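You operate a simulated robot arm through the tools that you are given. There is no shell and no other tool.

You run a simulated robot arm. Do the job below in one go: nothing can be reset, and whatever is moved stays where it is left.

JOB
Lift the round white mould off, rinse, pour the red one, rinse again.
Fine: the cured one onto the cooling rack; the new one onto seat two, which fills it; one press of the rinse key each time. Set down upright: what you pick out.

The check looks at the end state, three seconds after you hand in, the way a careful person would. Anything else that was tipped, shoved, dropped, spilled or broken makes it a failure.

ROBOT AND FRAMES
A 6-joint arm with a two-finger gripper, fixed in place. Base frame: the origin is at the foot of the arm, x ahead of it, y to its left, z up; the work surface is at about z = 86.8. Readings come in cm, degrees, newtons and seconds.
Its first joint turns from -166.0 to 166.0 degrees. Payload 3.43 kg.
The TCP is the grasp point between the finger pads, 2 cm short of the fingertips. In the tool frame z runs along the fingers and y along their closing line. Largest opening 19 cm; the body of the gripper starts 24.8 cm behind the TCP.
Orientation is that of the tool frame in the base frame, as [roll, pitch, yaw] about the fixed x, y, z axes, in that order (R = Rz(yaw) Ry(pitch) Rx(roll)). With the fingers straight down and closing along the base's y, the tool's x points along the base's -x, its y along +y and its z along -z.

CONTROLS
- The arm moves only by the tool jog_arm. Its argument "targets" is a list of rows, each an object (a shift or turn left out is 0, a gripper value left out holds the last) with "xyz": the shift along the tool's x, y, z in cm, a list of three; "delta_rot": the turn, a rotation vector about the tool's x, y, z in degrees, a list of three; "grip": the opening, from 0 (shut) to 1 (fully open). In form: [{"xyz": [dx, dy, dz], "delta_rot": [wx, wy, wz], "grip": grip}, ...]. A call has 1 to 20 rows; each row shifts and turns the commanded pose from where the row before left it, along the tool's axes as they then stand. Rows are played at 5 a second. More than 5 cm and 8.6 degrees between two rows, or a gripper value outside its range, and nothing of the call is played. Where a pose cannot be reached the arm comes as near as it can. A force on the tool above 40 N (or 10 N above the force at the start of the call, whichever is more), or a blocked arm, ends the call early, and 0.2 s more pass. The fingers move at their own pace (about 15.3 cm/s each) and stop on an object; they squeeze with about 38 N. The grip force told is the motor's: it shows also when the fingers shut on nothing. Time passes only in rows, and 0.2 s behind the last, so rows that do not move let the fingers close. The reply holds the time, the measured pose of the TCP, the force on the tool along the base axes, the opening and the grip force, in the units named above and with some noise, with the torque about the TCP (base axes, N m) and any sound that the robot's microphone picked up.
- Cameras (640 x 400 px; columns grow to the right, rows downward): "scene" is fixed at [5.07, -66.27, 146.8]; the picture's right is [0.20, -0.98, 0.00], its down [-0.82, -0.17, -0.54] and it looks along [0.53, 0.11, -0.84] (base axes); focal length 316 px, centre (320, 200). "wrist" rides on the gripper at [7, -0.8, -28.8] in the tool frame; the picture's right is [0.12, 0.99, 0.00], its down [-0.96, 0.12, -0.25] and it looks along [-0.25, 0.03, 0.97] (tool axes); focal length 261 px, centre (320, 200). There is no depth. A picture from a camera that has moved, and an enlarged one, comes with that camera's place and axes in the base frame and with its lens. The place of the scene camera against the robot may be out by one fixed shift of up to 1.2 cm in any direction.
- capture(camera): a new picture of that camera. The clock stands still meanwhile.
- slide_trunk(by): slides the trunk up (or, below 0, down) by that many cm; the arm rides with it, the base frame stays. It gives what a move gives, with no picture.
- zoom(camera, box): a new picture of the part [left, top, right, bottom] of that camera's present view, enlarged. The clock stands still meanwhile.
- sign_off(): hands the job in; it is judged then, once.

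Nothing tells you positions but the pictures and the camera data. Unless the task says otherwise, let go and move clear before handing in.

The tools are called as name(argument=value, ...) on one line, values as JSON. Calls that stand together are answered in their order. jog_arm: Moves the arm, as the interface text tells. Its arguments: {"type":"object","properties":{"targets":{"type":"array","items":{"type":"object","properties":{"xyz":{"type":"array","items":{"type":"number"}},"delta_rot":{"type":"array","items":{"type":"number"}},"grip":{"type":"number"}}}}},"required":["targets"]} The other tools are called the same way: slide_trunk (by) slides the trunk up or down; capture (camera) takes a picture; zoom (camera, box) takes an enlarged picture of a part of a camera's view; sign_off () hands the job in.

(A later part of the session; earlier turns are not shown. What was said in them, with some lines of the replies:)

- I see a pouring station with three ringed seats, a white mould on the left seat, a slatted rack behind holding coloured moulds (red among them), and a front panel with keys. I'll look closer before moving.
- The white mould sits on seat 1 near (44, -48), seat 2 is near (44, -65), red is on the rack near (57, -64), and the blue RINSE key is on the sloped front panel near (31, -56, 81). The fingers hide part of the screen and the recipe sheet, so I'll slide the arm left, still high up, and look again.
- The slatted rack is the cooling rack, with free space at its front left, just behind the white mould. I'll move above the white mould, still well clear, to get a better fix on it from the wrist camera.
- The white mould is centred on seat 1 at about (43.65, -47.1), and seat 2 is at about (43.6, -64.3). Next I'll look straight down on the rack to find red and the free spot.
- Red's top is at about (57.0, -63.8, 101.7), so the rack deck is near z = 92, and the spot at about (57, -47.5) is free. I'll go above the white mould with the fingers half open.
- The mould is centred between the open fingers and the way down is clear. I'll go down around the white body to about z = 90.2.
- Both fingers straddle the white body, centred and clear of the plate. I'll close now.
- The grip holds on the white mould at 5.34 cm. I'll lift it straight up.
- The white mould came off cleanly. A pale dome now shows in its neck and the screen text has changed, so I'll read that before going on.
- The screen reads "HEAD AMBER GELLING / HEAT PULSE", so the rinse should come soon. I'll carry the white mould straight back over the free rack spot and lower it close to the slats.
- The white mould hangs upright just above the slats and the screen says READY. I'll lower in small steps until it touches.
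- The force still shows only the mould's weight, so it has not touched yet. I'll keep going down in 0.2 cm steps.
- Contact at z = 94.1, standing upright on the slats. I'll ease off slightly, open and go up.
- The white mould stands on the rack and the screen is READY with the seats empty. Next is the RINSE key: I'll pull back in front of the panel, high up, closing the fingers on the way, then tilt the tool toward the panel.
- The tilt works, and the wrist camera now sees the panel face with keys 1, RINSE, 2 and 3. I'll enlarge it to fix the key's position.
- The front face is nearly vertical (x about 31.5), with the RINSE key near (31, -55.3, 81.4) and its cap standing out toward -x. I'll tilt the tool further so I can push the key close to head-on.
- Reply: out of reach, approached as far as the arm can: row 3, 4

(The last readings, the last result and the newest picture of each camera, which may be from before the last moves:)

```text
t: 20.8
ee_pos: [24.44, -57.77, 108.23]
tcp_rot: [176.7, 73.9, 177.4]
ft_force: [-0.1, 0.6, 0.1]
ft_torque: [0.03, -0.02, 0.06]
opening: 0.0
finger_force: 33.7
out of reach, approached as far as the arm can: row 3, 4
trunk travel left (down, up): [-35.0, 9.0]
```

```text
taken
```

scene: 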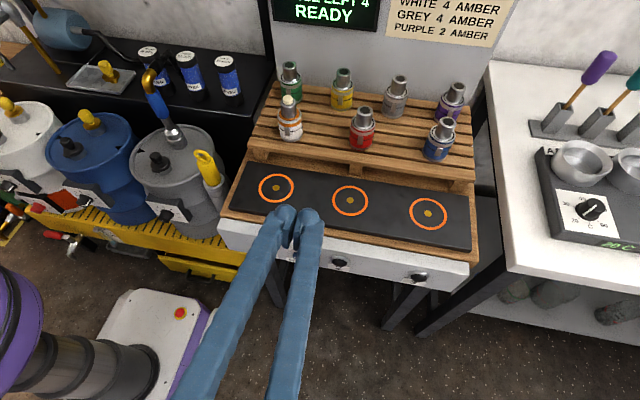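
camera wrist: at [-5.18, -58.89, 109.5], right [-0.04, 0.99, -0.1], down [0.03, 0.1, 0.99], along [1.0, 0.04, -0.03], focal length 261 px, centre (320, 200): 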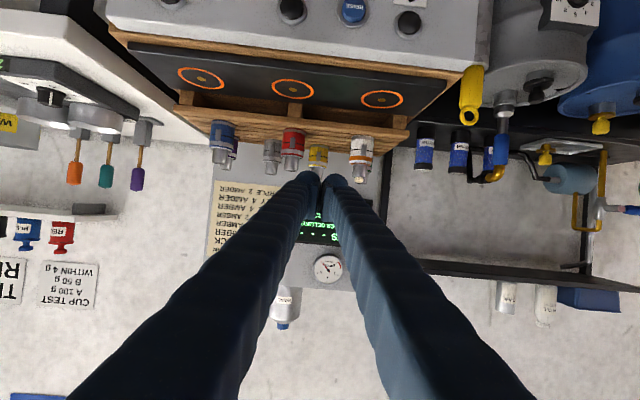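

The arm runs out of reach past about 57° of tilt, so I'll go back to that angle. Then I'll lower in front of the panel, staying clear of it, and look again.

jog_arm(targets=[{"delta_rot": [0, 8.5, 0]}, {"delta_rot": [0, 8.5, 0]}, {"xyz": [4.02, 0, 1.89]}, {"xyz": [4.02, 0, 1.89]}, {"xyz": [4.02, 0, 1.89]}, {"xyz": [4.02, 0, 1.89]}, {"xyz": [4.02, 0, 1.89]}, {"xyz": [0, 0, 0]}, {"xyz": [0, 0, 0]}])

capture(camera="wrist")

capture(camera="scene")

```text
t: 22.8
ee_pos: [20.4, -61.25, 87.39]
tcp_rot: [178.7, 56.9, 179.1]
ft_force: [-0.1, 1.1, -0.2]
ft_torque: [-0.01, 0.03, -0.05]
opening: 0.0
finger_force: 34.0
out of reach, approached as far as the arm can: row 5, 6, 7
trunk travel left (down, up): [-35.0, 9.0]
```

```text
taken
camera wrist: at [-7.5, -62.35, 97.2], right [-0.07, 0.99, -0.09], down [0.32, 0.1, 0.94], along [0.95, 0.04, -0.32], focal length 261 px, centre (320, 200)
```

wrist: 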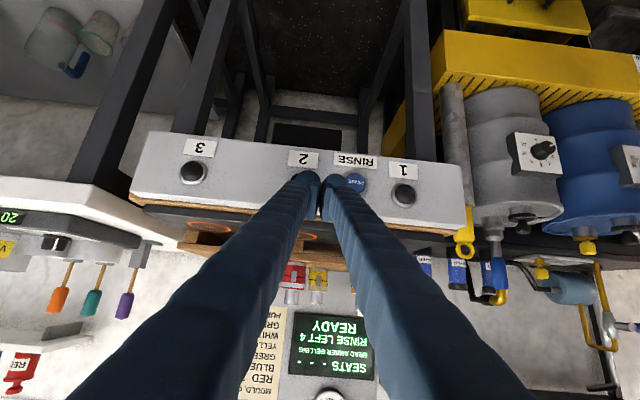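

```text
taken
```

scene: 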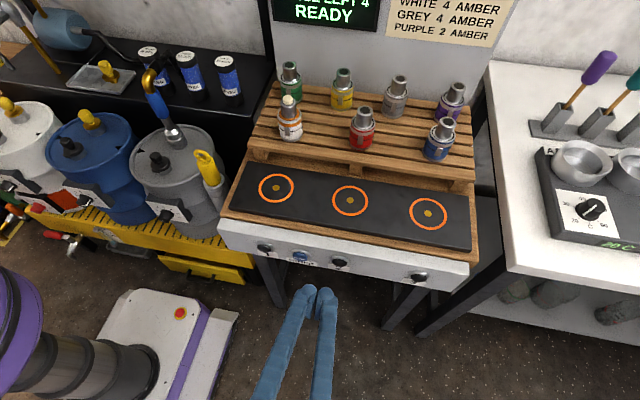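

That low pose is also out of reach, but the same posture works higher up. I'll go back up to it and lower the trunk instead, so the arm keeps its posture.

jog_arm(targets=[{"xyz": [-3.69, 0, -2.04]}, {"xyz": [-3.69, 0, -2.04]}, {"xyz": [-3.69, 0, -2.04]}, {"xyz": [-3.69, 0, -2.04]}, {"xyz": [-3.69, 0, -2.04]}, {"xyz": [0, 0, 0]}])

```text
t: 24.2
ee_pos: [22.01, -61.08, 108.47]
tcp_rot: [180.0, 57.0, -179.9]
ft_force: [-0.3, 0.9, -0.6]
ft_torque: [-0.04, 0.07, -0.08]
opening: 0.0
finger_force: 34.5
trunk travel left (down, up): [-35.0, 9.0]
```

Each call starts from the measured pose, so y has drifted to -61. I'll bring y back to the key's line before lowering the trunk.

jog_arm(targets=[{"xyz": [-0.27, 2.85, 0.42]}, {"xyz": [-0.27, 2.85, 0.42]}, {"xyz": [0, 0, 0]}])

```text
t: 25.0
ee_pos: [23.03, -55.27, 108.49]
tcp_rot: [-180.0, 56.9, -180.0]
ft_force: [0.2, -0.8, 0.7]
ft_torque: [0.02, 0.0, -0.01]
opening: 0.01
finger_force: 34.5
trunk travel left (down, up): [-35.0, 9.0]
```

slide_trunk(by=-22)

capture(camera="wrist")

capture(camera="scene")

```text
t: 27.3
ee_pos: [22.99, -55.42, 86.54]
tcp_rot: [180.0, 57.0, -180.0]
ft_force: [-0.6, 0.3, -0.7]
ft_torque: [0.02, 0.02, 0.01]
opening: 0.0
finger_force: 34.2
trunk travel left (down, up): [-13.0, 31.0]
```

```text
taken
camera wrist: at [-4.98, -56.31, 96.38], right [-0.07, 0.99, -0.1], down [0.32, 0.12, 0.94], along [0.95, 0.03, -0.32], focal length 261 px, centre (320, 200)
```

wrist: 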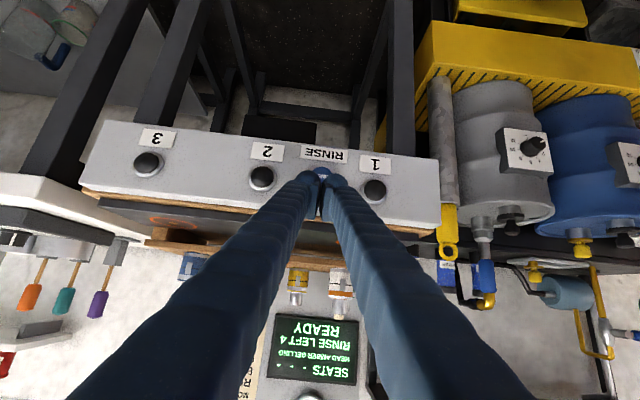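

```text
taken
```

scene: 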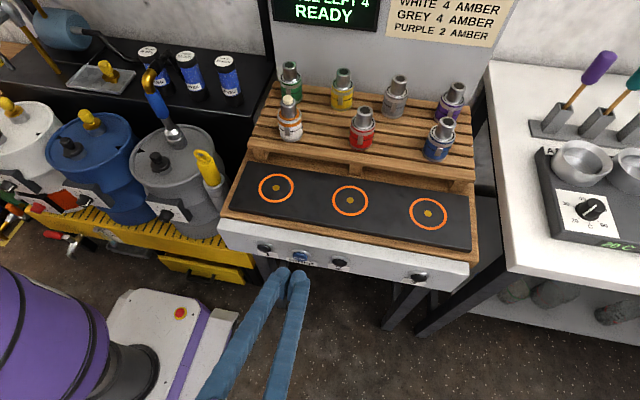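

zoom(camera="wrist", box=[240, 130, 420, 240])

zoom(camera="scene", box=[230, 210, 370, 300])

```text
3.56 times, centred on (330, 185) of wrist
camera zoom: at [-4.98, -56.31, 96.38], right [-0.07, 0.99, -0.1], down [0.32, 0.12, 0.94], along [0.95, 0.03, -0.32], focal length 927 px, centre (284, 253)
```

zoom: 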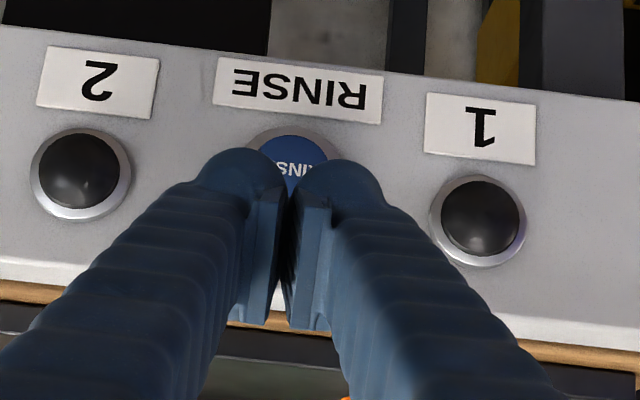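

```text
4.44 times, centred on (300, 255) of scene
camera zoom: at [5.07, -66.27, 146.8], right [0.2, -0.98, 0.0], down [-0.82, -0.17, -0.54], along [0.53, 0.11, -0.84], focal length 1407 px, centre (409, -44)
```

zoom: 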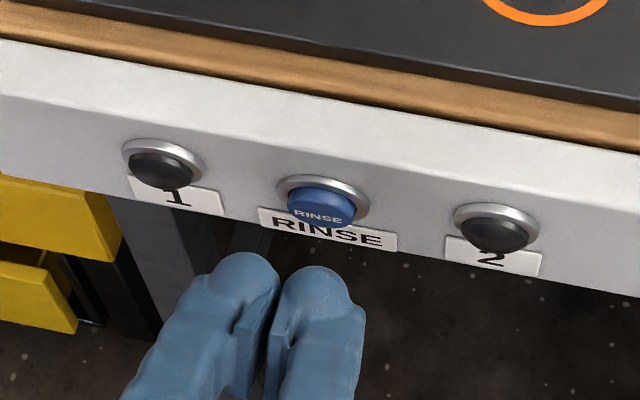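

I now have the RINSE cap close to head-on at about (30.5, -55.2, 80.6), and the arm can work here. I'll move the closed fingertips to just in front of it without touching.

jog_arm(targets=[{"xyz": [1.94, -0.4, 2.75]}, {"xyz": [1.93, -0.4, 2.75]}, {"xyz": [0, 0, 0]}])

zoom(camera="scene", box=[250, 220, 350, 290])

zoom(camera="wrist", box=[240, 110, 420, 230])

```text
t: 28.1
ee_pos: [25.42, -56.3, 80.32]
tcp_rot: [179.2, 56.9, 179.6]
ft_force: [-0.1, -0.6, -0.5]
ft_torque: [0.03, -0.07, 0.07]
opening: 0.05
finger_force: 34.7
trunk travel left (down, up): [-13.0, 31.0]
```

```text
5.71 times, centred on (300, 255) of scene
camera zoom: at [5.07, -66.27, 146.8], right [0.2, -0.98, 0.0], down [-0.82, -0.17, -0.54], along [0.53, 0.11, -0.84], focal length 1809 px, centre (434, -114)
```

zoom: 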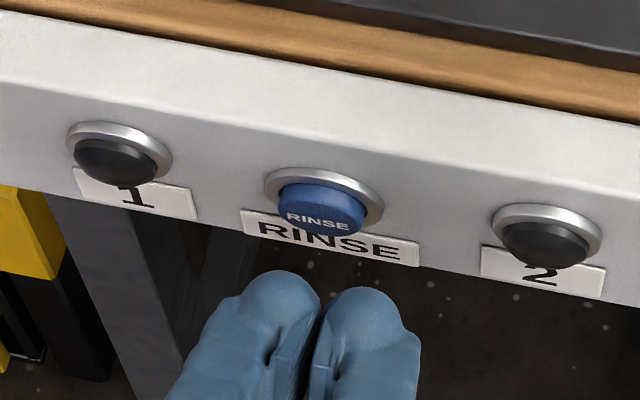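

```text
3.33 times, centred on (330, 170) of wrist
camera zoom: at [-2.51, -57.33, 90.16], right [-0.07, 0.99, -0.09], down [0.32, 0.11, 0.94], along [0.95, 0.03, -0.32], focal length 869 px, centre (287, 300)
```

zoom: 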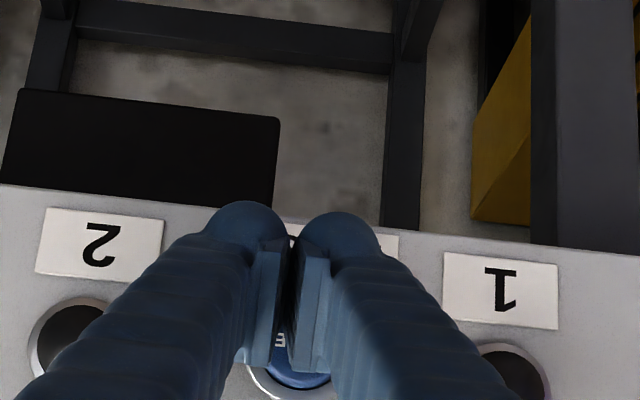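

The left fingertip lines up with the key. I'll creep forward along +x toward the cap.

jog_arm(targets=[{"xyz": [-0.82, 0, 1.26]}, {"xyz": [-0.11, 0, 0.168]}, {"xyz": [0, 0, 0]}])

zoom(camera="scene", box=[250, 220, 350, 290])

```text
t: 28.9
ee_pos: [27.0, -56.28, 80.35]
tcp_rot: [179.1, 56.8, 179.6]
ft_force: [1.1, -0.1, -0.6]
ft_torque: [0.0, 0.03, 0.02]
opening: 0.04
finger_force: 34.5
trunk travel left (down, up): [-13.0, 31.0]
```

```text
5.71 times, centred on (300, 255) of scene
camera zoom: at [5.07, -66.27, 146.8], right [0.2, -0.98, 0.0], down [-0.82, -0.17, -0.54], along [0.53, 0.11, -0.84], focal length 1809 px, centre (434, -114)
```

zoom: 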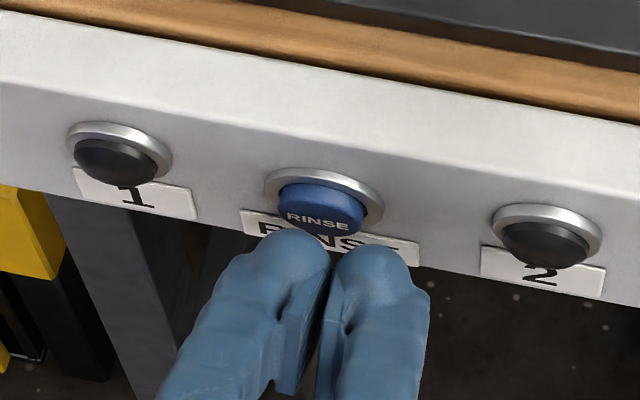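

jog_arm(targets=[{"xyz": [-0.164, 0, 0.252]}, {"xyz": [-0.164, 0, 0.252]}, {"xyz": [0, 0, 0]}])

zoom(camera="scene", box=[250, 220, 350, 290])

```text
t: 29.7
ee_pos: [27.74, -56.15, 80.5]
tcp_rot: [179.0, 56.7, 179.3]
ft_force: [0.4, -0.3, -0.4]
ft_torque: [0.0, 0.04, -0.02]
opening: 0.0
finger_force: 34.7
trunk travel left (down, up): [-13.0, 31.0]
```

```text
5.71 times, centred on (300, 255) of scene
camera zoom: at [5.07, -66.27, 146.8], right [0.2, -0.98, 0.0], down [-0.82, -0.17, -0.54], along [0.53, 0.11, -0.84], focal length 1809 px, centre (434, -114)
```

zoom: 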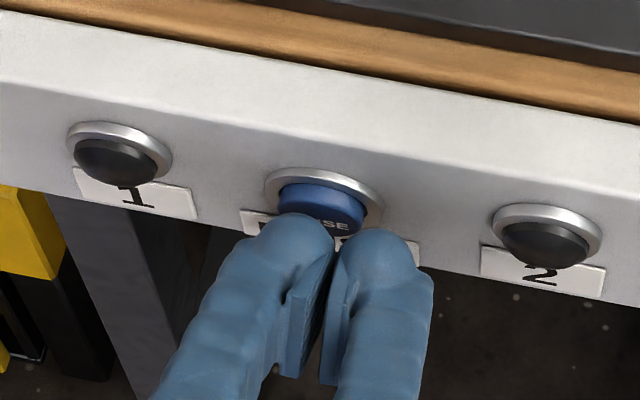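

jog_arm(targets=[{"xyz": [-0.164, 0, 0.252]}, {"xyz": [-0.11, 0, 0.168]}, {"xyz": [0, 0, 0]}])

zoom(camera="scene", box=[250, 220, 350, 290])

```text
t: 30.5
ee_pos: [28.21, -56.35, 80.38]
tcp_rot: [179.0, 56.8, 179.3]
ft_force: [0.4, 0.7, -0.5]
ft_torque: [0.01, 0.01, -0.03]
opening: 0.01
finger_force: 34.4
trunk travel left (down, up): [-13.0, 31.0]
```

```text
5.71 times, centred on (300, 255) of scene
camera zoom: at [5.07, -66.27, 146.8], right [0.2, -0.98, 0.0], down [-0.82, -0.17, -0.54], along [0.53, 0.11, -0.84], focal length 1809 px, centre (434, -114)
```

zoom: 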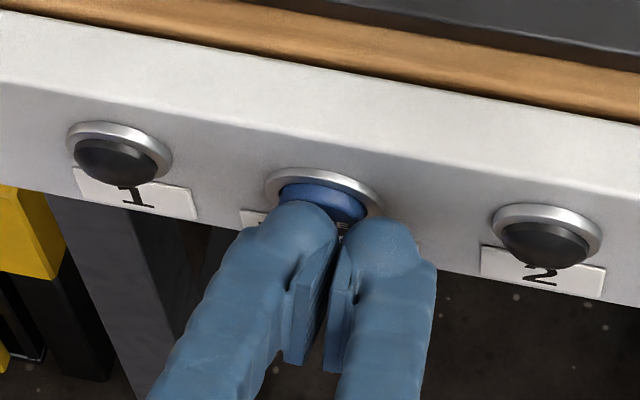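

jog_arm(targets=[{"xyz": [-0.137, 0, 0.21]}, {"xyz": [-0.137, 0, 0.21]}, {"xyz": [0, 0, 0]}])

zoom(camera="scene", box=[250, 220, 350, 290])

```text
t: 31.3
ee_pos: [28.66, -56.42, 80.57]
tcp_rot: [179.1, 56.9, 179.5]
ft_force: [-4.7, 1.0, -1.9]
ft_torque: [-0.04, 0.01, 0.11]
opening: 0.0
finger_force: 33.8
trunk travel left (down, up): [-13.0, 31.0]
heard: click
```

```text
5.71 times, centred on (300, 255) of scene
camera zoom: at [5.07, -66.27, 146.8], right [0.2, -0.98, 0.0], down [-0.82, -0.17, -0.54], along [0.53, 0.11, -0.84], focal length 1809 px, centre (434, -114)
```

zoom: 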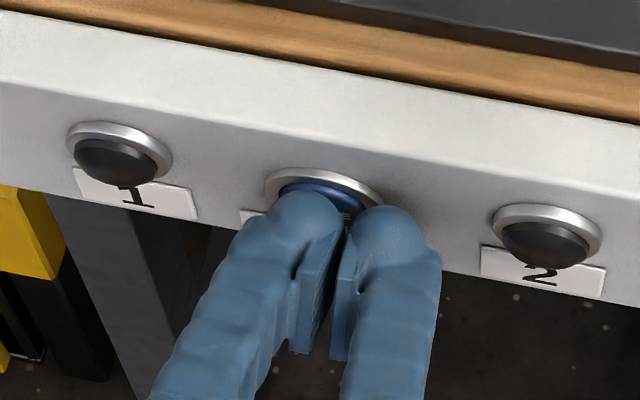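

A click was heard with light force, so that is one press. I'll back straight off and check the screen.

jog_arm(targets=[{"xyz": [2.45, 0, -3.78]}, {"xyz": [1.6, 0, -2.5]}, {"xyz": [0, 0, 0]}])

zoom(camera="scene", box=[260, 0, 520, 60])

capture(camera="wrist")

capture(camera="scene")

```text
t: 32.1
ee_pos: [21.29, -56.2, 80.41]
tcp_rot: [180.0, 57.0, 180.0]
ft_force: [0.0, 0.2, 0.4]
ft_torque: [0.0, -0.01, -0.01]
opening: 0.0
finger_force: 34.8
trunk travel left (down, up): [-13.0, 31.0]
```

```text
2.46 times, centred on (390, 30) of scene
camera zoom: at [5.07, -66.27, 146.8], right [0.2, -0.98, 0.0], down [-0.82, -0.17, -0.54], along [0.53, 0.11, -0.84], focal length 779 px, centre (148, 618)
```

zoom: 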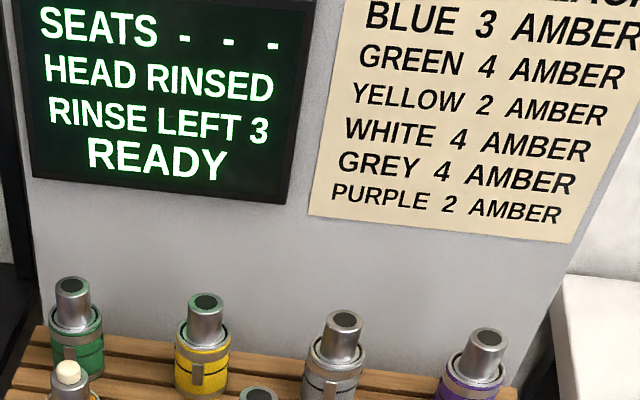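

```text
taken
camera wrist: at [-6.59, -57.17, 90.16], right [-0.07, 0.99, -0.1], down [0.32, 0.12, 0.94], along [0.95, 0.03, -0.32], focal length 261 px, centre (320, 200)
```

wrist: 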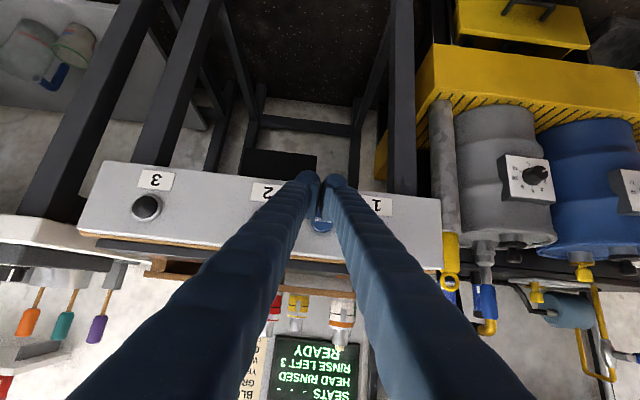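

```text
taken
```

scene: 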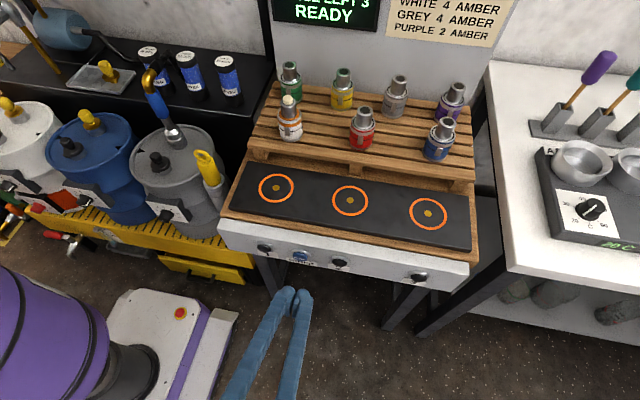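

The screen shows HEAD RINSED, 3 rinses left, READY, so that was exactly one rinse. Now for the red mould: I'll raise the trunk back, straighten the tool and go above red with the fingers half open.

slide_trunk(by=22)

jog_arm(targets=[{"delta_rot": [0, 8.14, 0]}, {"delta_rot": [0, 8.14, 0]}, {"delta_rot": [0, 8.14, 0]}, {"delta_rot": [0, 8.14, 0]}, {"delta_rot": [0, 8.14, 0]}, {"delta_rot": [0, 8.14, 0]}, {"delta_rot": [0, 8.14, 0]}, {"xyz": [0, 0, 0]}])

```text
t: 34.5
ee_pos: [21.32, -56.15, 102.36]
tcp_rot: [179.9, 57.0, 179.9]
ft_force: [-0.2, 0.4, -0.5]
ft_torque: [0.01, 0.01, 0.03]
opening: 0.0
finger_force: 34.6
trunk travel left (down, up): [-35.0, 9.0]
```

```text
t: 36.3
ee_pos: [21.42, -56.32, 102.36]
tcp_rot: [-179.9, 0.0, -179.9]
ft_force: [-0.4, -0.3, -0.3]
ft_torque: [0.01, -0.1, -0.03]
opening: 0.0
finger_force: 34.4
trunk travel left (down, up): [-35.0, 9.0]
```

jog_arm(targets=[{"xyz": [-4.45, -0.94, -1.0]}, {"xyz": [-4.45, -0.94, -1.0]}, {"xyz": [-4.45, -0.94, -1.0]}, {"xyz": [-4.45, -0.94, -1.0]}, {"xyz": [-4.45, -0.94, -1.0], "grip": 0.5}, {"xyz": [-4.45, -0.94, -1.0]}, {"xyz": [-4.45, -0.94, -1.0]}, {"xyz": [-4.45, -0.94, -1.0]}, {"xyz": [0, 0, 0]}, {"xyz": [0, 0, 0]}])

capture(camera="wrist")

zoom(camera="wrist", box=[250, 130, 400, 260])

zoom(camera="scene", box=[250, 50, 480, 210])

```text
t: 38.5
ee_pos: [57.24, -63.67, 110.22]
tcp_rot: [179.9, -0.1, 180.0]
ft_force: [-0.2, 0.2, -0.5]
ft_torque: [-0.01, 0.04, 0.01]
opening: 9.5
finger_force: 0.2
trunk travel left (down, up): [-35.0, 9.0]
```

```text
taken
camera wrist: at [50.15, -64.63, 139.13], right [-0.12, 0.99, 0.0], down [0.96, 0.12, 0.25], along [0.24, 0.03, -0.97], focal length 261 px, centre (320, 200)
```

wrist: 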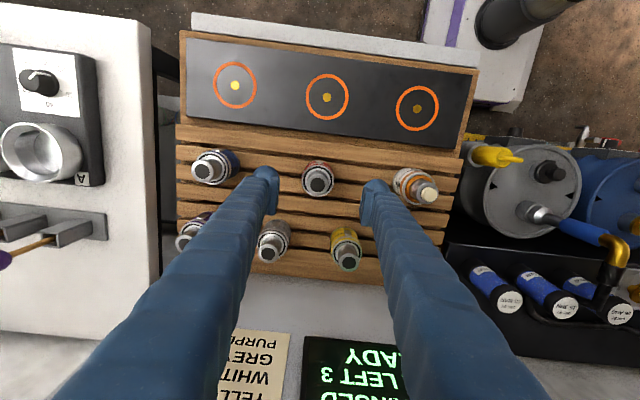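

```text
3.08 times, centred on (325, 195) of wrist
camera zoom: at [50.15, -64.63, 139.13], right [-0.12, 0.99, 0.0], down [0.96, 0.12, 0.25], along [0.24, 0.03, -0.97], focal length 802 px, centre (305, 215)
```

zoom: 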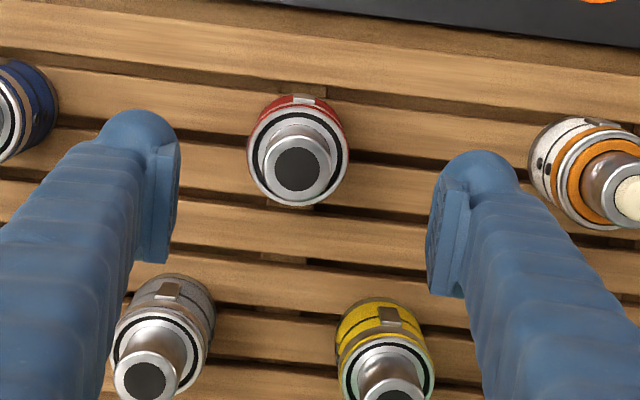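

```text
2.50 times, centred on (365, 130) of scene
camera zoom: at [5.07, -66.27, 146.8], right [0.2, -0.98, 0.0], down [-0.82, -0.17, -0.54], along [0.53, 0.11, -0.84], focal length 791 px, centre (208, 375)
```

zoom: 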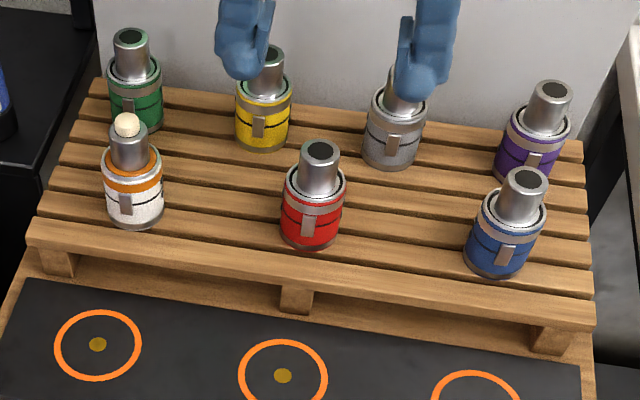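

Red is centred between the fingers. I'll go part of the way down and check the alignment again before grasping.

jog_arm(targets=[{"xyz": [-0.2, -0.3, 3]}, {"xyz": [0, 0, 3]}, {"xyz": [0, 0, 2.5]}, {"xyz": [0, 0, 0]}, {"xyz": [0, 0, 0]}])

zoom(camera="wrist", box=[270, 140, 370, 250])

zoom(camera="scene", box=[290, 60, 430, 180])

```text
t: 39.7
ee_pos: [57.28, -64.0, 101.76]
tcp_rot: [-180.0, -0.1, 180.0]
ft_force: [0.3, 1.2, -0.1]
ft_torque: [-0.01, 0.01, 0.01]
opening: 9.49
finger_force: 0.1
trunk travel left (down, up): [-35.0, 9.0]
```

```text
3.64 times, centred on (320, 195) of wrist
camera zoom: at [50.3, -64.94, 130.59], right [-0.12, 0.99, 0.0], down [0.96, 0.12, 0.25], along [0.25, 0.03, -0.97], focal length 948 px, centre (320, 218)
```

zoom: 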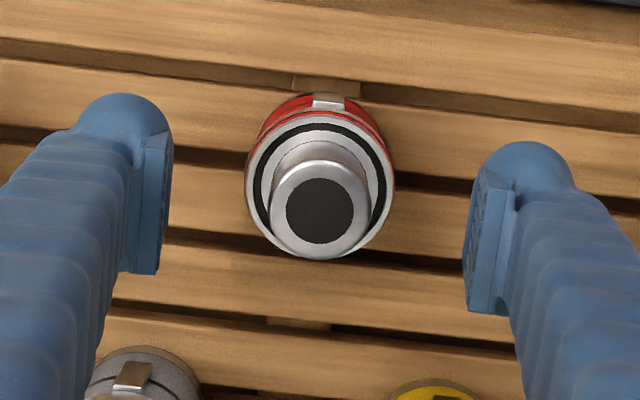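

```text
3.33 times, centred on (360, 120) of scene
camera zoom: at [5.07, -66.27, 146.8], right [0.2, -0.98, 0.0], down [-0.82, -0.17, -0.54], along [0.53, 0.11, -0.84], focal length 1055 px, centre (187, 467)
```

zoom: 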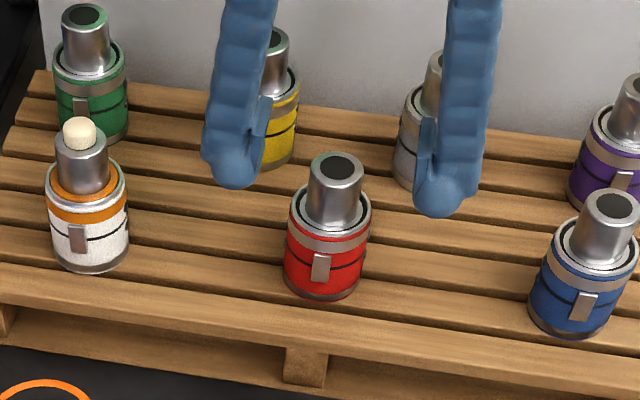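

jog_arm(targets=[{"xyz": [-0.35, 0, 2.5]}, {"xyz": [0, 0, 2.5]}, {"xyz": [0, 0, 1.5]}, {"xyz": [0, 0, 1.0]}, {"xyz": [0, 0, 0]}, {"xyz": [0, 0, 0]}])

zoom(camera="wrist", box=[270, 140, 370, 250])

zoom(camera="scene", box=[290, 60, 430, 180])

```text
t: 41.1
ee_pos: [57.63, -64.06, 94.44]
tcp_rot: [-180.0, -0.1, 180.0]
ft_force: [0.4, -0.5, -0.1]
ft_torque: [-0.03, -0.02, 0.01]
opening: 9.5
finger_force: 0.0
trunk travel left (down, up): [-35.0, 9.0]
```

```text
3.64 times, centred on (320, 195) of wrist
camera zoom: at [50.6, -64.99, 123.15], right [-0.12, 0.99, 0.0], down [0.96, 0.12, 0.25], along [0.25, 0.03, -0.97], focal length 948 px, centre (320, 218)
```

zoom: 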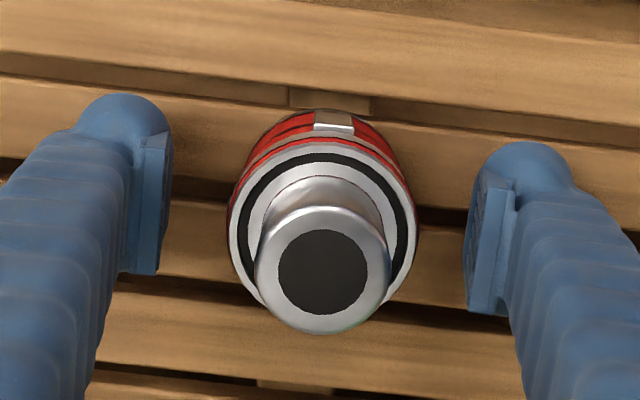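

```text
3.33 times, centred on (360, 120) of scene
camera zoom: at [5.07, -66.27, 146.8], right [0.2, -0.98, 0.0], down [-0.82, -0.17, -0.54], along [0.53, 0.11, -0.84], focal length 1055 px, centre (187, 467)
```

zoom: 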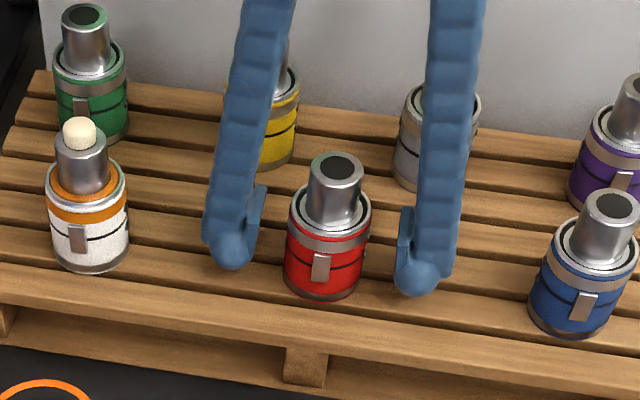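

The alignment is good. I'll take the last 0.2 cm down and close on the red body.

jog_arm(targets=[{"xyz": [0, 0, 0.2]}, {"grip": 0.2}, {"xyz": [0, 0, 0]}, {"xyz": [0, 0, 0]}, {"xyz": [0, 0, 0]}])

zoom(camera="scene", box=[290, 60, 430, 180])

```text
t: 42.3
ee_pos: [57.62, -64.05, 94.11]
tcp_rot: [-180.0, 0.0, -179.9]
ft_force: [0.5, 0.3, -0.6]
ft_torque: [0.07, 0.01, -0.01]
opening: 5.29
finger_force: 38.0
trunk travel left (down, up): [-35.0, 9.0]
```

```text
3.33 times, centred on (360, 120) of scene
camera zoom: at [5.07, -66.27, 146.8], right [0.2, -0.98, 0.0], down [-0.82, -0.17, -0.54], along [0.53, 0.11, -0.84], focal length 1055 px, centre (187, 467)
```

zoom: 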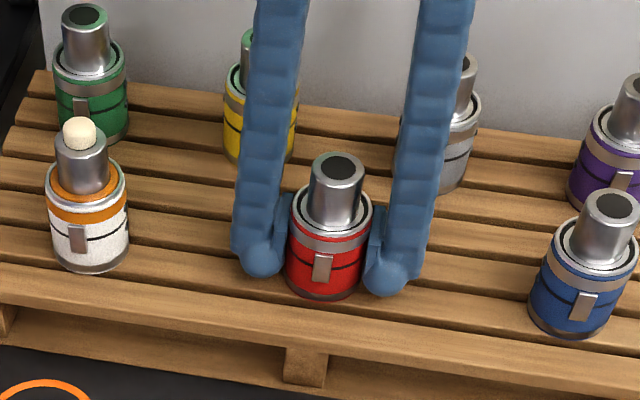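

Red is gripped. I'll lift it and carry it forward over seat 2, staying above the plate to check the alignment.

jog_arm(targets=[{"xyz": [0, 0, -1.5]}, {"xyz": [0, 0, -3]}, {"xyz": [0, 0, -2.5]}, {"xyz": [4.6, -0.1, 0]}, {"xyz": [4.7, -0.1, 0]}, {"xyz": [4.6, -0.1, 0]}, {"xyz": [0, 0, 0]}, {"xyz": [0, 0, 0]}])

capture(camera="wrist")

zoom(camera="wrist", box=[270, 140, 370, 250])

zoom(camera="scene", box=[250, 80, 450, 230])

```text
t: 44.1
ee_pos: [43.65, -64.41, 101.24]
tcp_rot: [179.9, 0.0, -180.0]
ft_force: [-0.4, -0.4, -3.7]
ft_torque: [0.0, -0.04, 0.01]
opening: 5.3
finger_force: 38.0
trunk travel left (down, up): [-35.0, 9.0]
```

```text
taken
camera wrist: at [36.66, -65.31, 129.99], right [-0.12, 0.99, 0.0], down [0.96, 0.12, 0.25], along [0.25, 0.03, -0.97], focal length 261 px, centre (320, 200)
```

wrist: 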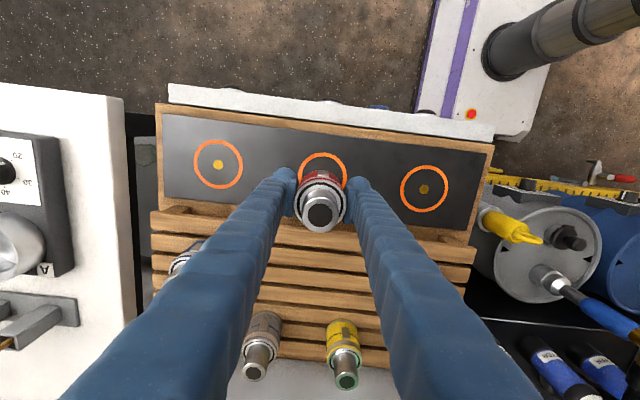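

```text
3.64 times, centred on (320, 195) of wrist
camera zoom: at [36.66, -65.31, 129.99], right [-0.12, 0.99, 0.0], down [0.96, 0.12, 0.25], along [0.25, 0.03, -0.97], focal length 948 px, centre (320, 218)
```

zoom: 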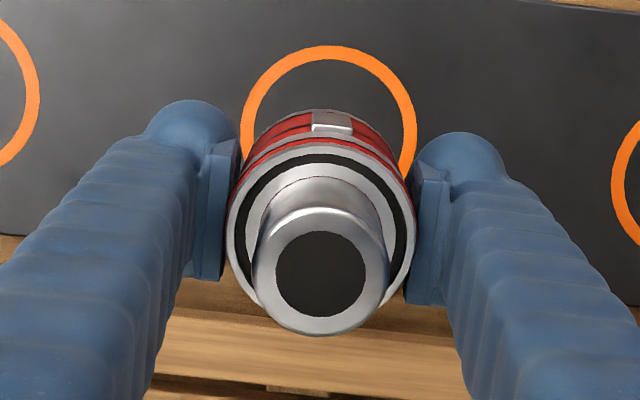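

```text
2.67 times, centred on (350, 155) of scene
camera zoom: at [5.07, -66.27, 146.8], right [0.2, -0.98, 0.0], down [-0.82, -0.17, -0.54], along [0.53, 0.11, -0.84], focal length 844 px, centre (240, 320)
```

zoom: 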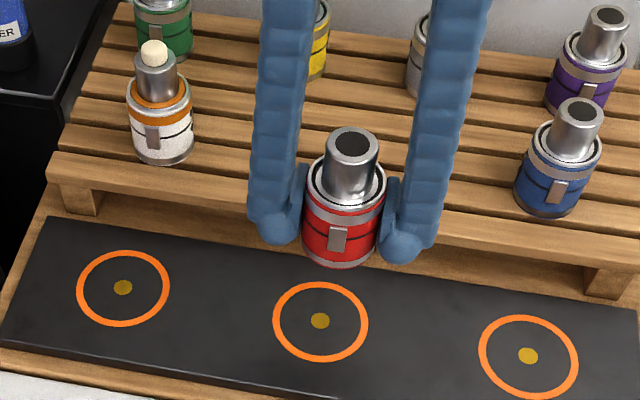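

Red hangs upright, about 0.25 cm off ring 2's centre in y. I'll correct that and lower to just above the plate.

jog_arm(targets=[{"xyz": [0, 0.25, 2.5]}, {"xyz": [0, 0, 3]}, {"xyz": [0, 0, 2.5]}, {"xyz": [0, 0, 1.5]}, {"xyz": [0, 0, 0]}, {"xyz": [0, 0, 0]}])

zoom(camera="scene", box=[290, 130, 410, 230])

zoom(camera="wrist", box=[270, 120, 370, 230])

```text
t: 45.5
ee_pos: [43.72, -64.13, 91.67]
tcp_rot: [-179.9, 0.1, 179.9]
ft_force: [-0.2, 0.2, -3.3]
ft_torque: [-0.03, -0.01, -0.02]
opening: 5.29
finger_force: 38.4
trunk travel left (down, up): [-35.0, 9.0]
```

```text
4.00 times, centred on (350, 180) of scene
camera zoom: at [5.07, -66.27, 146.8], right [0.2, -0.98, 0.0], down [-0.82, -0.17, -0.54], along [0.53, 0.11, -0.84], focal length 1266 px, centre (200, 280)
```

zoom: 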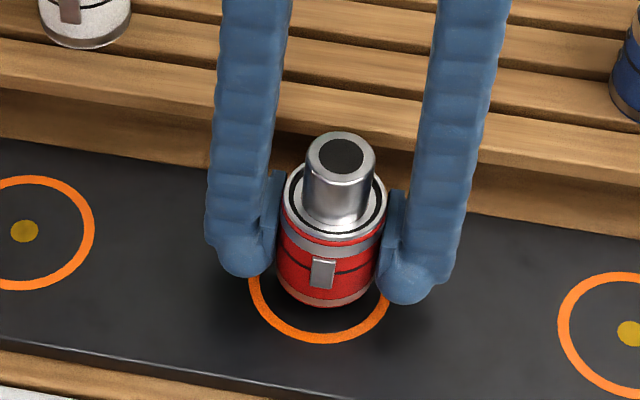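

```text
3.64 times, centred on (320, 175) of wrist
camera zoom: at [36.76, -65.04, 120.41], right [-0.12, 0.99, 0.0], down [0.96, 0.12, 0.25], along [0.25, 0.03, -0.97], focal length 948 px, centre (320, 291)
```

zoom: 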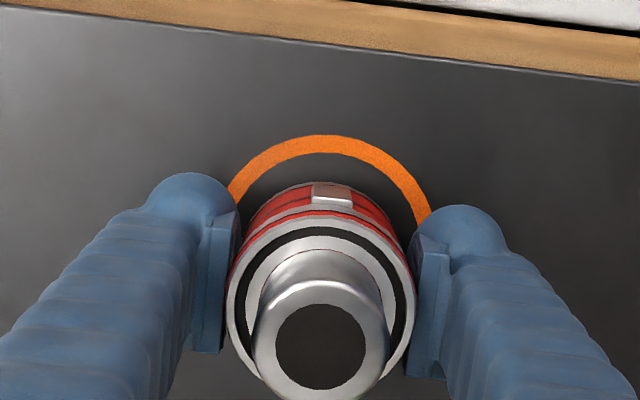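

Red is centred on ring 2 to within about 0.1 cm. I'll lower the last bit in small steps.

jog_arm(targets=[{"xyz": [0, 0, 0.5]}, {"xyz": [0, 0, 0.4]}, {"xyz": [0, 0, 0.3]}, {"xyz": [0, 0, 0]}])

```text
t: 46.5
ee_pos: [43.68, -64.02, 90.38]
tcp_rot: [179.9, 0.1, -180.0]
ft_force: [0.0, 0.7, -2.9]
ft_torque: [-0.03, 0.01, -0.02]
opening: 5.29
finger_force: 38.2
trunk travel left (down, up): [-35.0, 9.0]
```

jog_arm(targets=[{"xyz": [0, 0, 0.15]}, {"xyz": [0, 0, 0.15]}, {"xyz": [0, 0, 0]}])

zoom(camera="scene", box=[290, 130, 410, 230])

zoom(camera="scene", box=[260, 0, 520, 60])

```text
t: 47.3
ee_pos: [43.72, -64.25, 90.18]
tcp_rot: [-180.0, 0.0, -180.0]
ft_force: [1.6, 2.7, 14.5]
ft_torque: [0.21, 0.29, -0.04]
opening: 5.3
finger_force: 38.3
trunk travel left (down, up): [-35.0, 9.0]
```

```text
4.00 times, centred on (350, 180) of scene
camera zoom: at [5.07, -66.27, 146.8], right [0.2, -0.98, 0.0], down [-0.82, -0.17, -0.54], along [0.53, 0.11, -0.84], focal length 1266 px, centre (200, 280)
```

zoom: 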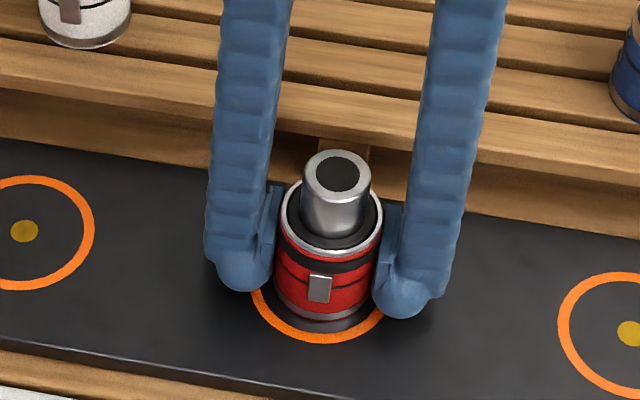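

```text
2.46 times, centred on (390, 30) of scene
camera zoom: at [5.07, -66.27, 146.8], right [0.2, -0.98, 0.0], down [-0.82, -0.17, -0.54], along [0.53, 0.11, -0.84], focal length 779 px, centre (148, 618)
```

zoom: 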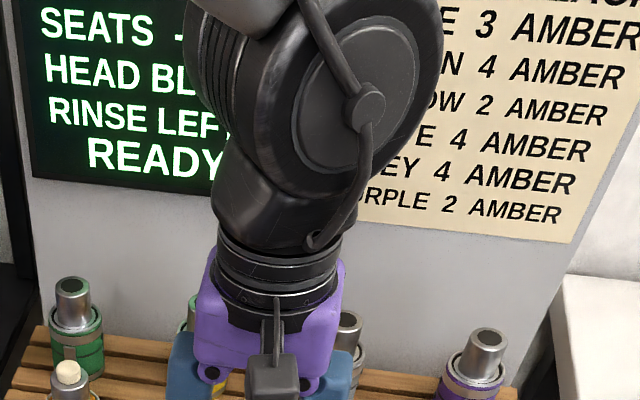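

Red is seated, its bands have turned black, and the head shows BL…, so the fill has happened. I'll release and rise straight up.

jog_arm(targets=[{"xyz": [0, 0, -0.12]}, {"grip": 0.5}, {"xyz": [0, 0, 0]}, {"xyz": [0, 0, -2]}, {"xyz": [0, 0, -4]}, {"xyz": [0, 0, -5]}, {"xyz": [0, 0, -4]}, {"xyz": [0, 0, 0]}])

zoom(camera="scene", box=[210, 60, 490, 240])

zoom(camera="scene", box=[260, 0, 520, 60])

capture(camera="wrist")

```text
t: 49.1
ee_pos: [43.73, -64.0, 105.35]
tcp_rot: [179.9, 0.0, -179.9]
ft_force: [0.6, 1.1, -0.3]
ft_torque: [0.01, 0.03, 0.02]
opening: 9.52
finger_force: 0.1
trunk travel left (down, up): [-35.0, 9.0]
```

```text
2.22 times, centred on (350, 150) of scene
camera zoom: at [5.07, -66.27, 146.8], right [0.2, -0.98, 0.0], down [-0.82, -0.17, -0.54], along [0.53, 0.11, -0.84], focal length 703 px, centre (253, 311)
```

zoom: 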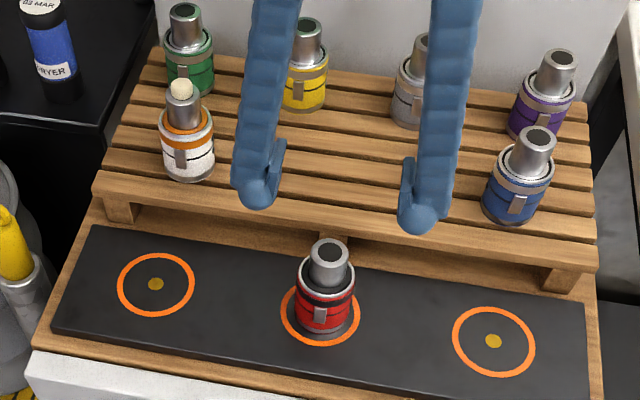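

```text
2.46 times, centred on (390, 30) of scene
camera zoom: at [5.07, -66.27, 146.8], right [0.2, -0.98, 0.0], down [-0.82, -0.17, -0.54], along [0.53, 0.11, -0.84], focal length 779 px, centre (148, 618)
```

zoom: 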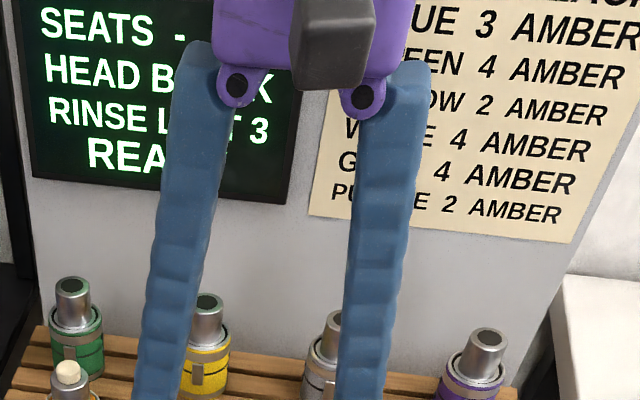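

```text
taken
camera wrist: at [36.76, -64.96, 134.03], right [-0.12, 0.99, 0.0], down [0.96, 0.12, 0.25], along [0.25, 0.03, -0.97], focal length 261 px, centre (320, 200)
```

wrist: 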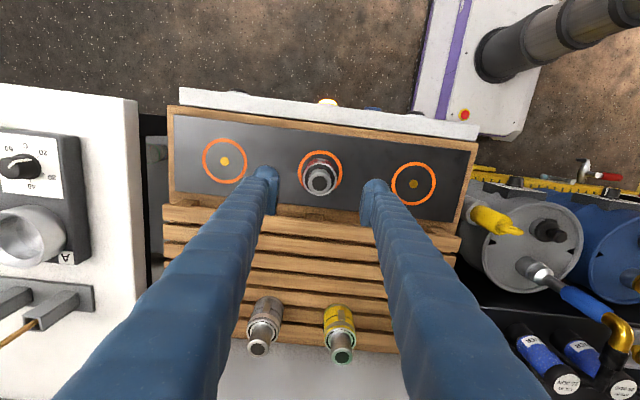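

Red stands filled on seat 2 with lamp 2 amber, and the screen shows HEAD BLACK, READY. For the second rinse I'll go back in front of the panel, close the fingers, tilt, and lower the trunk as before.

jog_arm(targets=[{"xyz": [4.14, 1.54, -0.63]}, {"xyz": [4.14, 1.54, -0.63]}, {"xyz": [4.14, 1.54, -0.63]}, {"xyz": [4.14, 1.54, -0.63], "grip": 0}, {"xyz": [4.14, 1.54, -0.63]}, {"delta_rot": [0, -8.14, 0]}, {"delta_rot": [0, -8.14, 0]}, {"delta_rot": [0, -8.14, 0]}, {"delta_rot": [0, -8.14, 0]}, {"delta_rot": [0, -8.14, 0]}, {"delta_rot": [0, -8.14, 0]}, {"delta_rot": [0, -8.14, 0]}, {"xyz": [0, 0, 0]}, {"xyz": [0, 0, 0]}])

zoom(camera="scene", box=[260, 0, 520, 60])

```text
t: 52.1
ee_pos: [22.8, -56.34, 108.51]
tcp_rot: [-179.9, 57.0, -179.9]
ft_force: [-0.3, 0.8, -0.3]
ft_torque: [-0.02, 0.05, -0.05]
opening: 0.0
finger_force: 34.4
trunk travel left (down, up): [-35.0, 9.0]
```

```text
2.46 times, centred on (390, 30) of scene
camera zoom: at [5.07, -66.27, 146.8], right [0.2, -0.98, 0.0], down [-0.82, -0.17, -0.54], along [0.53, 0.11, -0.84], focal length 779 px, centre (148, 618)
```

zoom: 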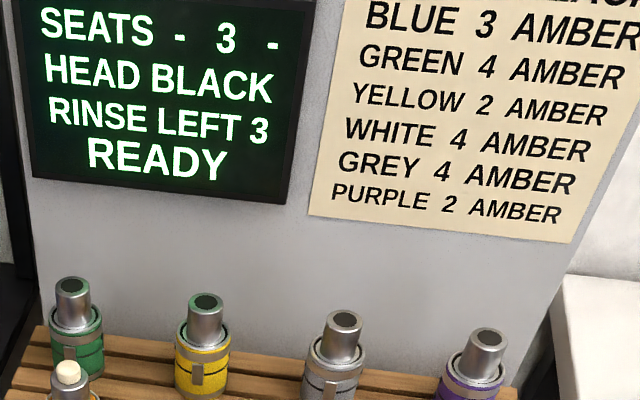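

Seat 2 reads 3 and the head is BLACK and READY. I'll lower the trunk the same 22 cm.

slide_trunk(by=-22)

```text
t: 54.4
ee_pos: [22.92, -56.48, 86.44]
tcp_rot: [180.0, 57.0, 180.0]
ft_force: [-0.4, -0.4, 0.4]
ft_torque: [-0.03, 0.02, 0.0]
opening: 0.0
finger_force: 34.2
trunk travel left (down, up): [-13.0, 31.0]
```

jog_arm(targets=[{"xyz": [1.845, 0.07, 2.72]}, {"xyz": [1.845, 0.07, 2.72]}, {"xyz": [0, 0, 0]}, {"xyz": [-0.654, 0, 1.007]}, {"xyz": [-0.5, 0, 0.77]}, {"xyz": [0, 0, 0]}])

zoom(camera="scene", box=[250, 220, 350, 290])

```text
t: 55.8
ee_pos: [27.69, -56.44, 80.4]
tcp_rot: [179.2, 56.9, 179.5]
ft_force: [0.2, 0.3, 0.4]
ft_torque: [0.02, -0.01, 0.02]
opening: 0.02
finger_force: 34.3
trunk travel left (down, up): [-13.0, 31.0]
```

```text
5.71 times, centred on (300, 255) of scene
camera zoom: at [5.07, -66.27, 146.8], right [0.2, -0.98, 0.0], down [-0.82, -0.17, -0.54], along [0.53, 0.11, -0.84], focal length 1809 px, centre (434, -114)
```

zoom: 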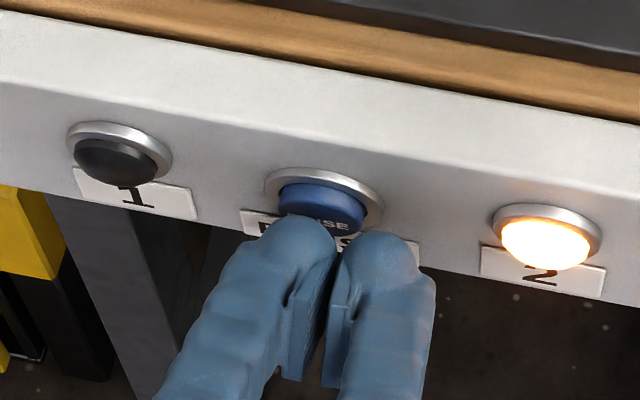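

The fingertips are right in front of the key, the same as before. I'll take the last bit in small steps.

jog_arm(targets=[{"xyz": [-0.164, 0, 0.252]}, {"xyz": [-0.137, 0, 0.21]}, {"xyz": [0, 0, 0]}])

```text
t: 56.6
ee_pos: [28.1, -56.44, 80.4]
tcp_rot: [179.0, 56.7, 179.5]
ft_force: [-0.3, -0.3, 0.4]
ft_torque: [-0.01, -0.01, 0.04]
opening: 0.0
finger_force: 34.4
trunk travel left (down, up): [-13.0, 31.0]
```

jog_arm(targets=[{"xyz": [-0.137, 0, 0.21]}, {"xyz": [-0.137, 0, 0.21]}, {"xyz": [0, 0, 0]}])

```text
t: 57.4
ee_pos: [28.56, -56.42, 80.4]
tcp_rot: [179.2, 56.7, 179.4]
ft_force: [-3.5, 0.7, -1.1]
ft_torque: [0.01, -0.02, 0.04]
opening: 0.01
finger_force: 34.4
trunk travel left (down, up): [-13.0, 31.0]
heard: click
```

A click was heard again, so I'll back off at once and check the screen.

jog_arm(targets=[{"xyz": [2.45, 0, -3.78]}, {"xyz": [1.6, 0, -2.5]}, {"xyz": [0, 0, 0]}])

zoom(camera="scene", box=[260, 0, 520, 60])

capture(camera="scene")

zoom(camera="scene", box=[210, 60, 490, 240])

```text
t: 58.2
ee_pos: [21.05, -56.12, 80.4]
tcp_rot: [-179.9, 57.1, -179.9]
ft_force: [0.7, 0.1, -0.7]
ft_torque: [-0.02, -0.03, 0.03]
opening: 0.0
finger_force: 34.1
trunk travel left (down, up): [-13.0, 31.0]
```

```text
2.46 times, centred on (390, 30) of scene
camera zoom: at [5.07, -66.27, 146.8], right [0.2, -0.98, 0.0], down [-0.82, -0.17, -0.54], along [0.53, 0.11, -0.84], focal length 779 px, centre (148, 618)
```

zoom: 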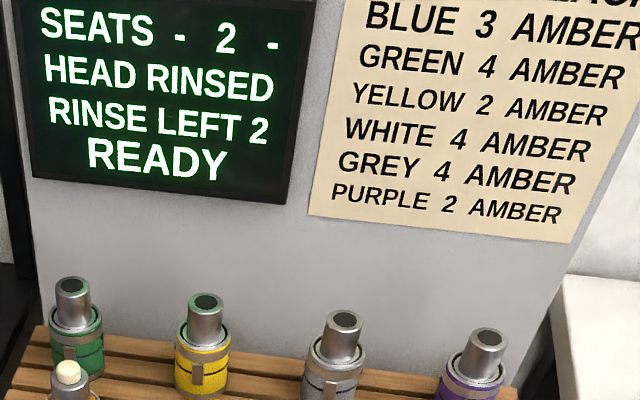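

```text
taken
```

scene: 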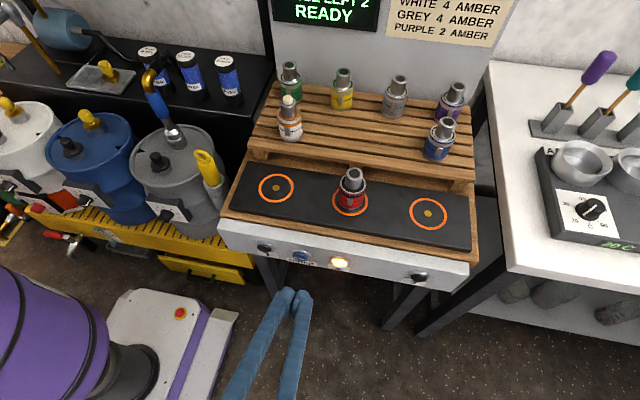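

```text
2.22 times, centred on (350, 150) of scene
camera zoom: at [5.07, -66.27, 146.8], right [0.2, -0.98, 0.0], down [-0.82, -0.17, -0.54], along [0.53, 0.11, -0.84], focal length 703 px, centre (253, 311)
```

zoom: 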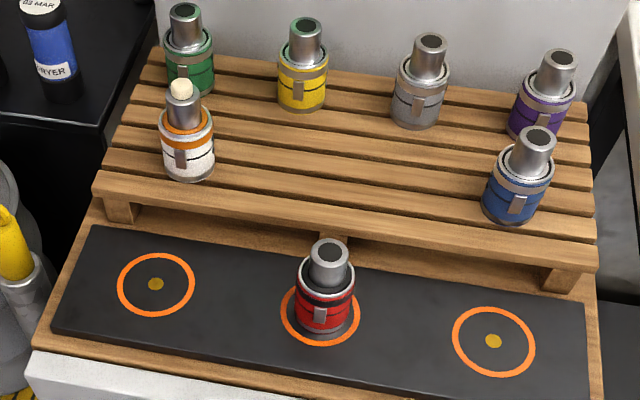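

The white mould stands upright on the cooling rack and red stands filled on seat 2. The head is RINSED with 2 rinses left, so one was used each time; nothing else has moved and the arm is clear. I'm handing in.

sign_off()

```text
The job is handed in.
```

The job is done and handed in; I don't have the check's result yet.

- **White mould:** it is off seat one and stands upright on the cooling rack, at the front left.
- **First rinse:** one press. The screen went from 4 rinses left to 3 and showed HEAD RINSED.
- **Red mould:** it is centred upright on seat two and filled with black. When I handed in, lamp 2 was lit amber and the seat was counting down (2 on the screen).
- **Second rinse:** one press. The screen showed HEAD RINSED with 2 rinses left.

When I lifted the white mould, the screen showed a heat pulse and the amber in the head started gelling. The first rinse cleared it. A pale plug also rose in the white mould's neck at that moment and is still there.

The last pictures showed nothing else moved, tipped or spilled. The gripper is empty and clear of the panel. The trunk is still 22 cm below where it started, because I had to lower it to reach the rinse key.
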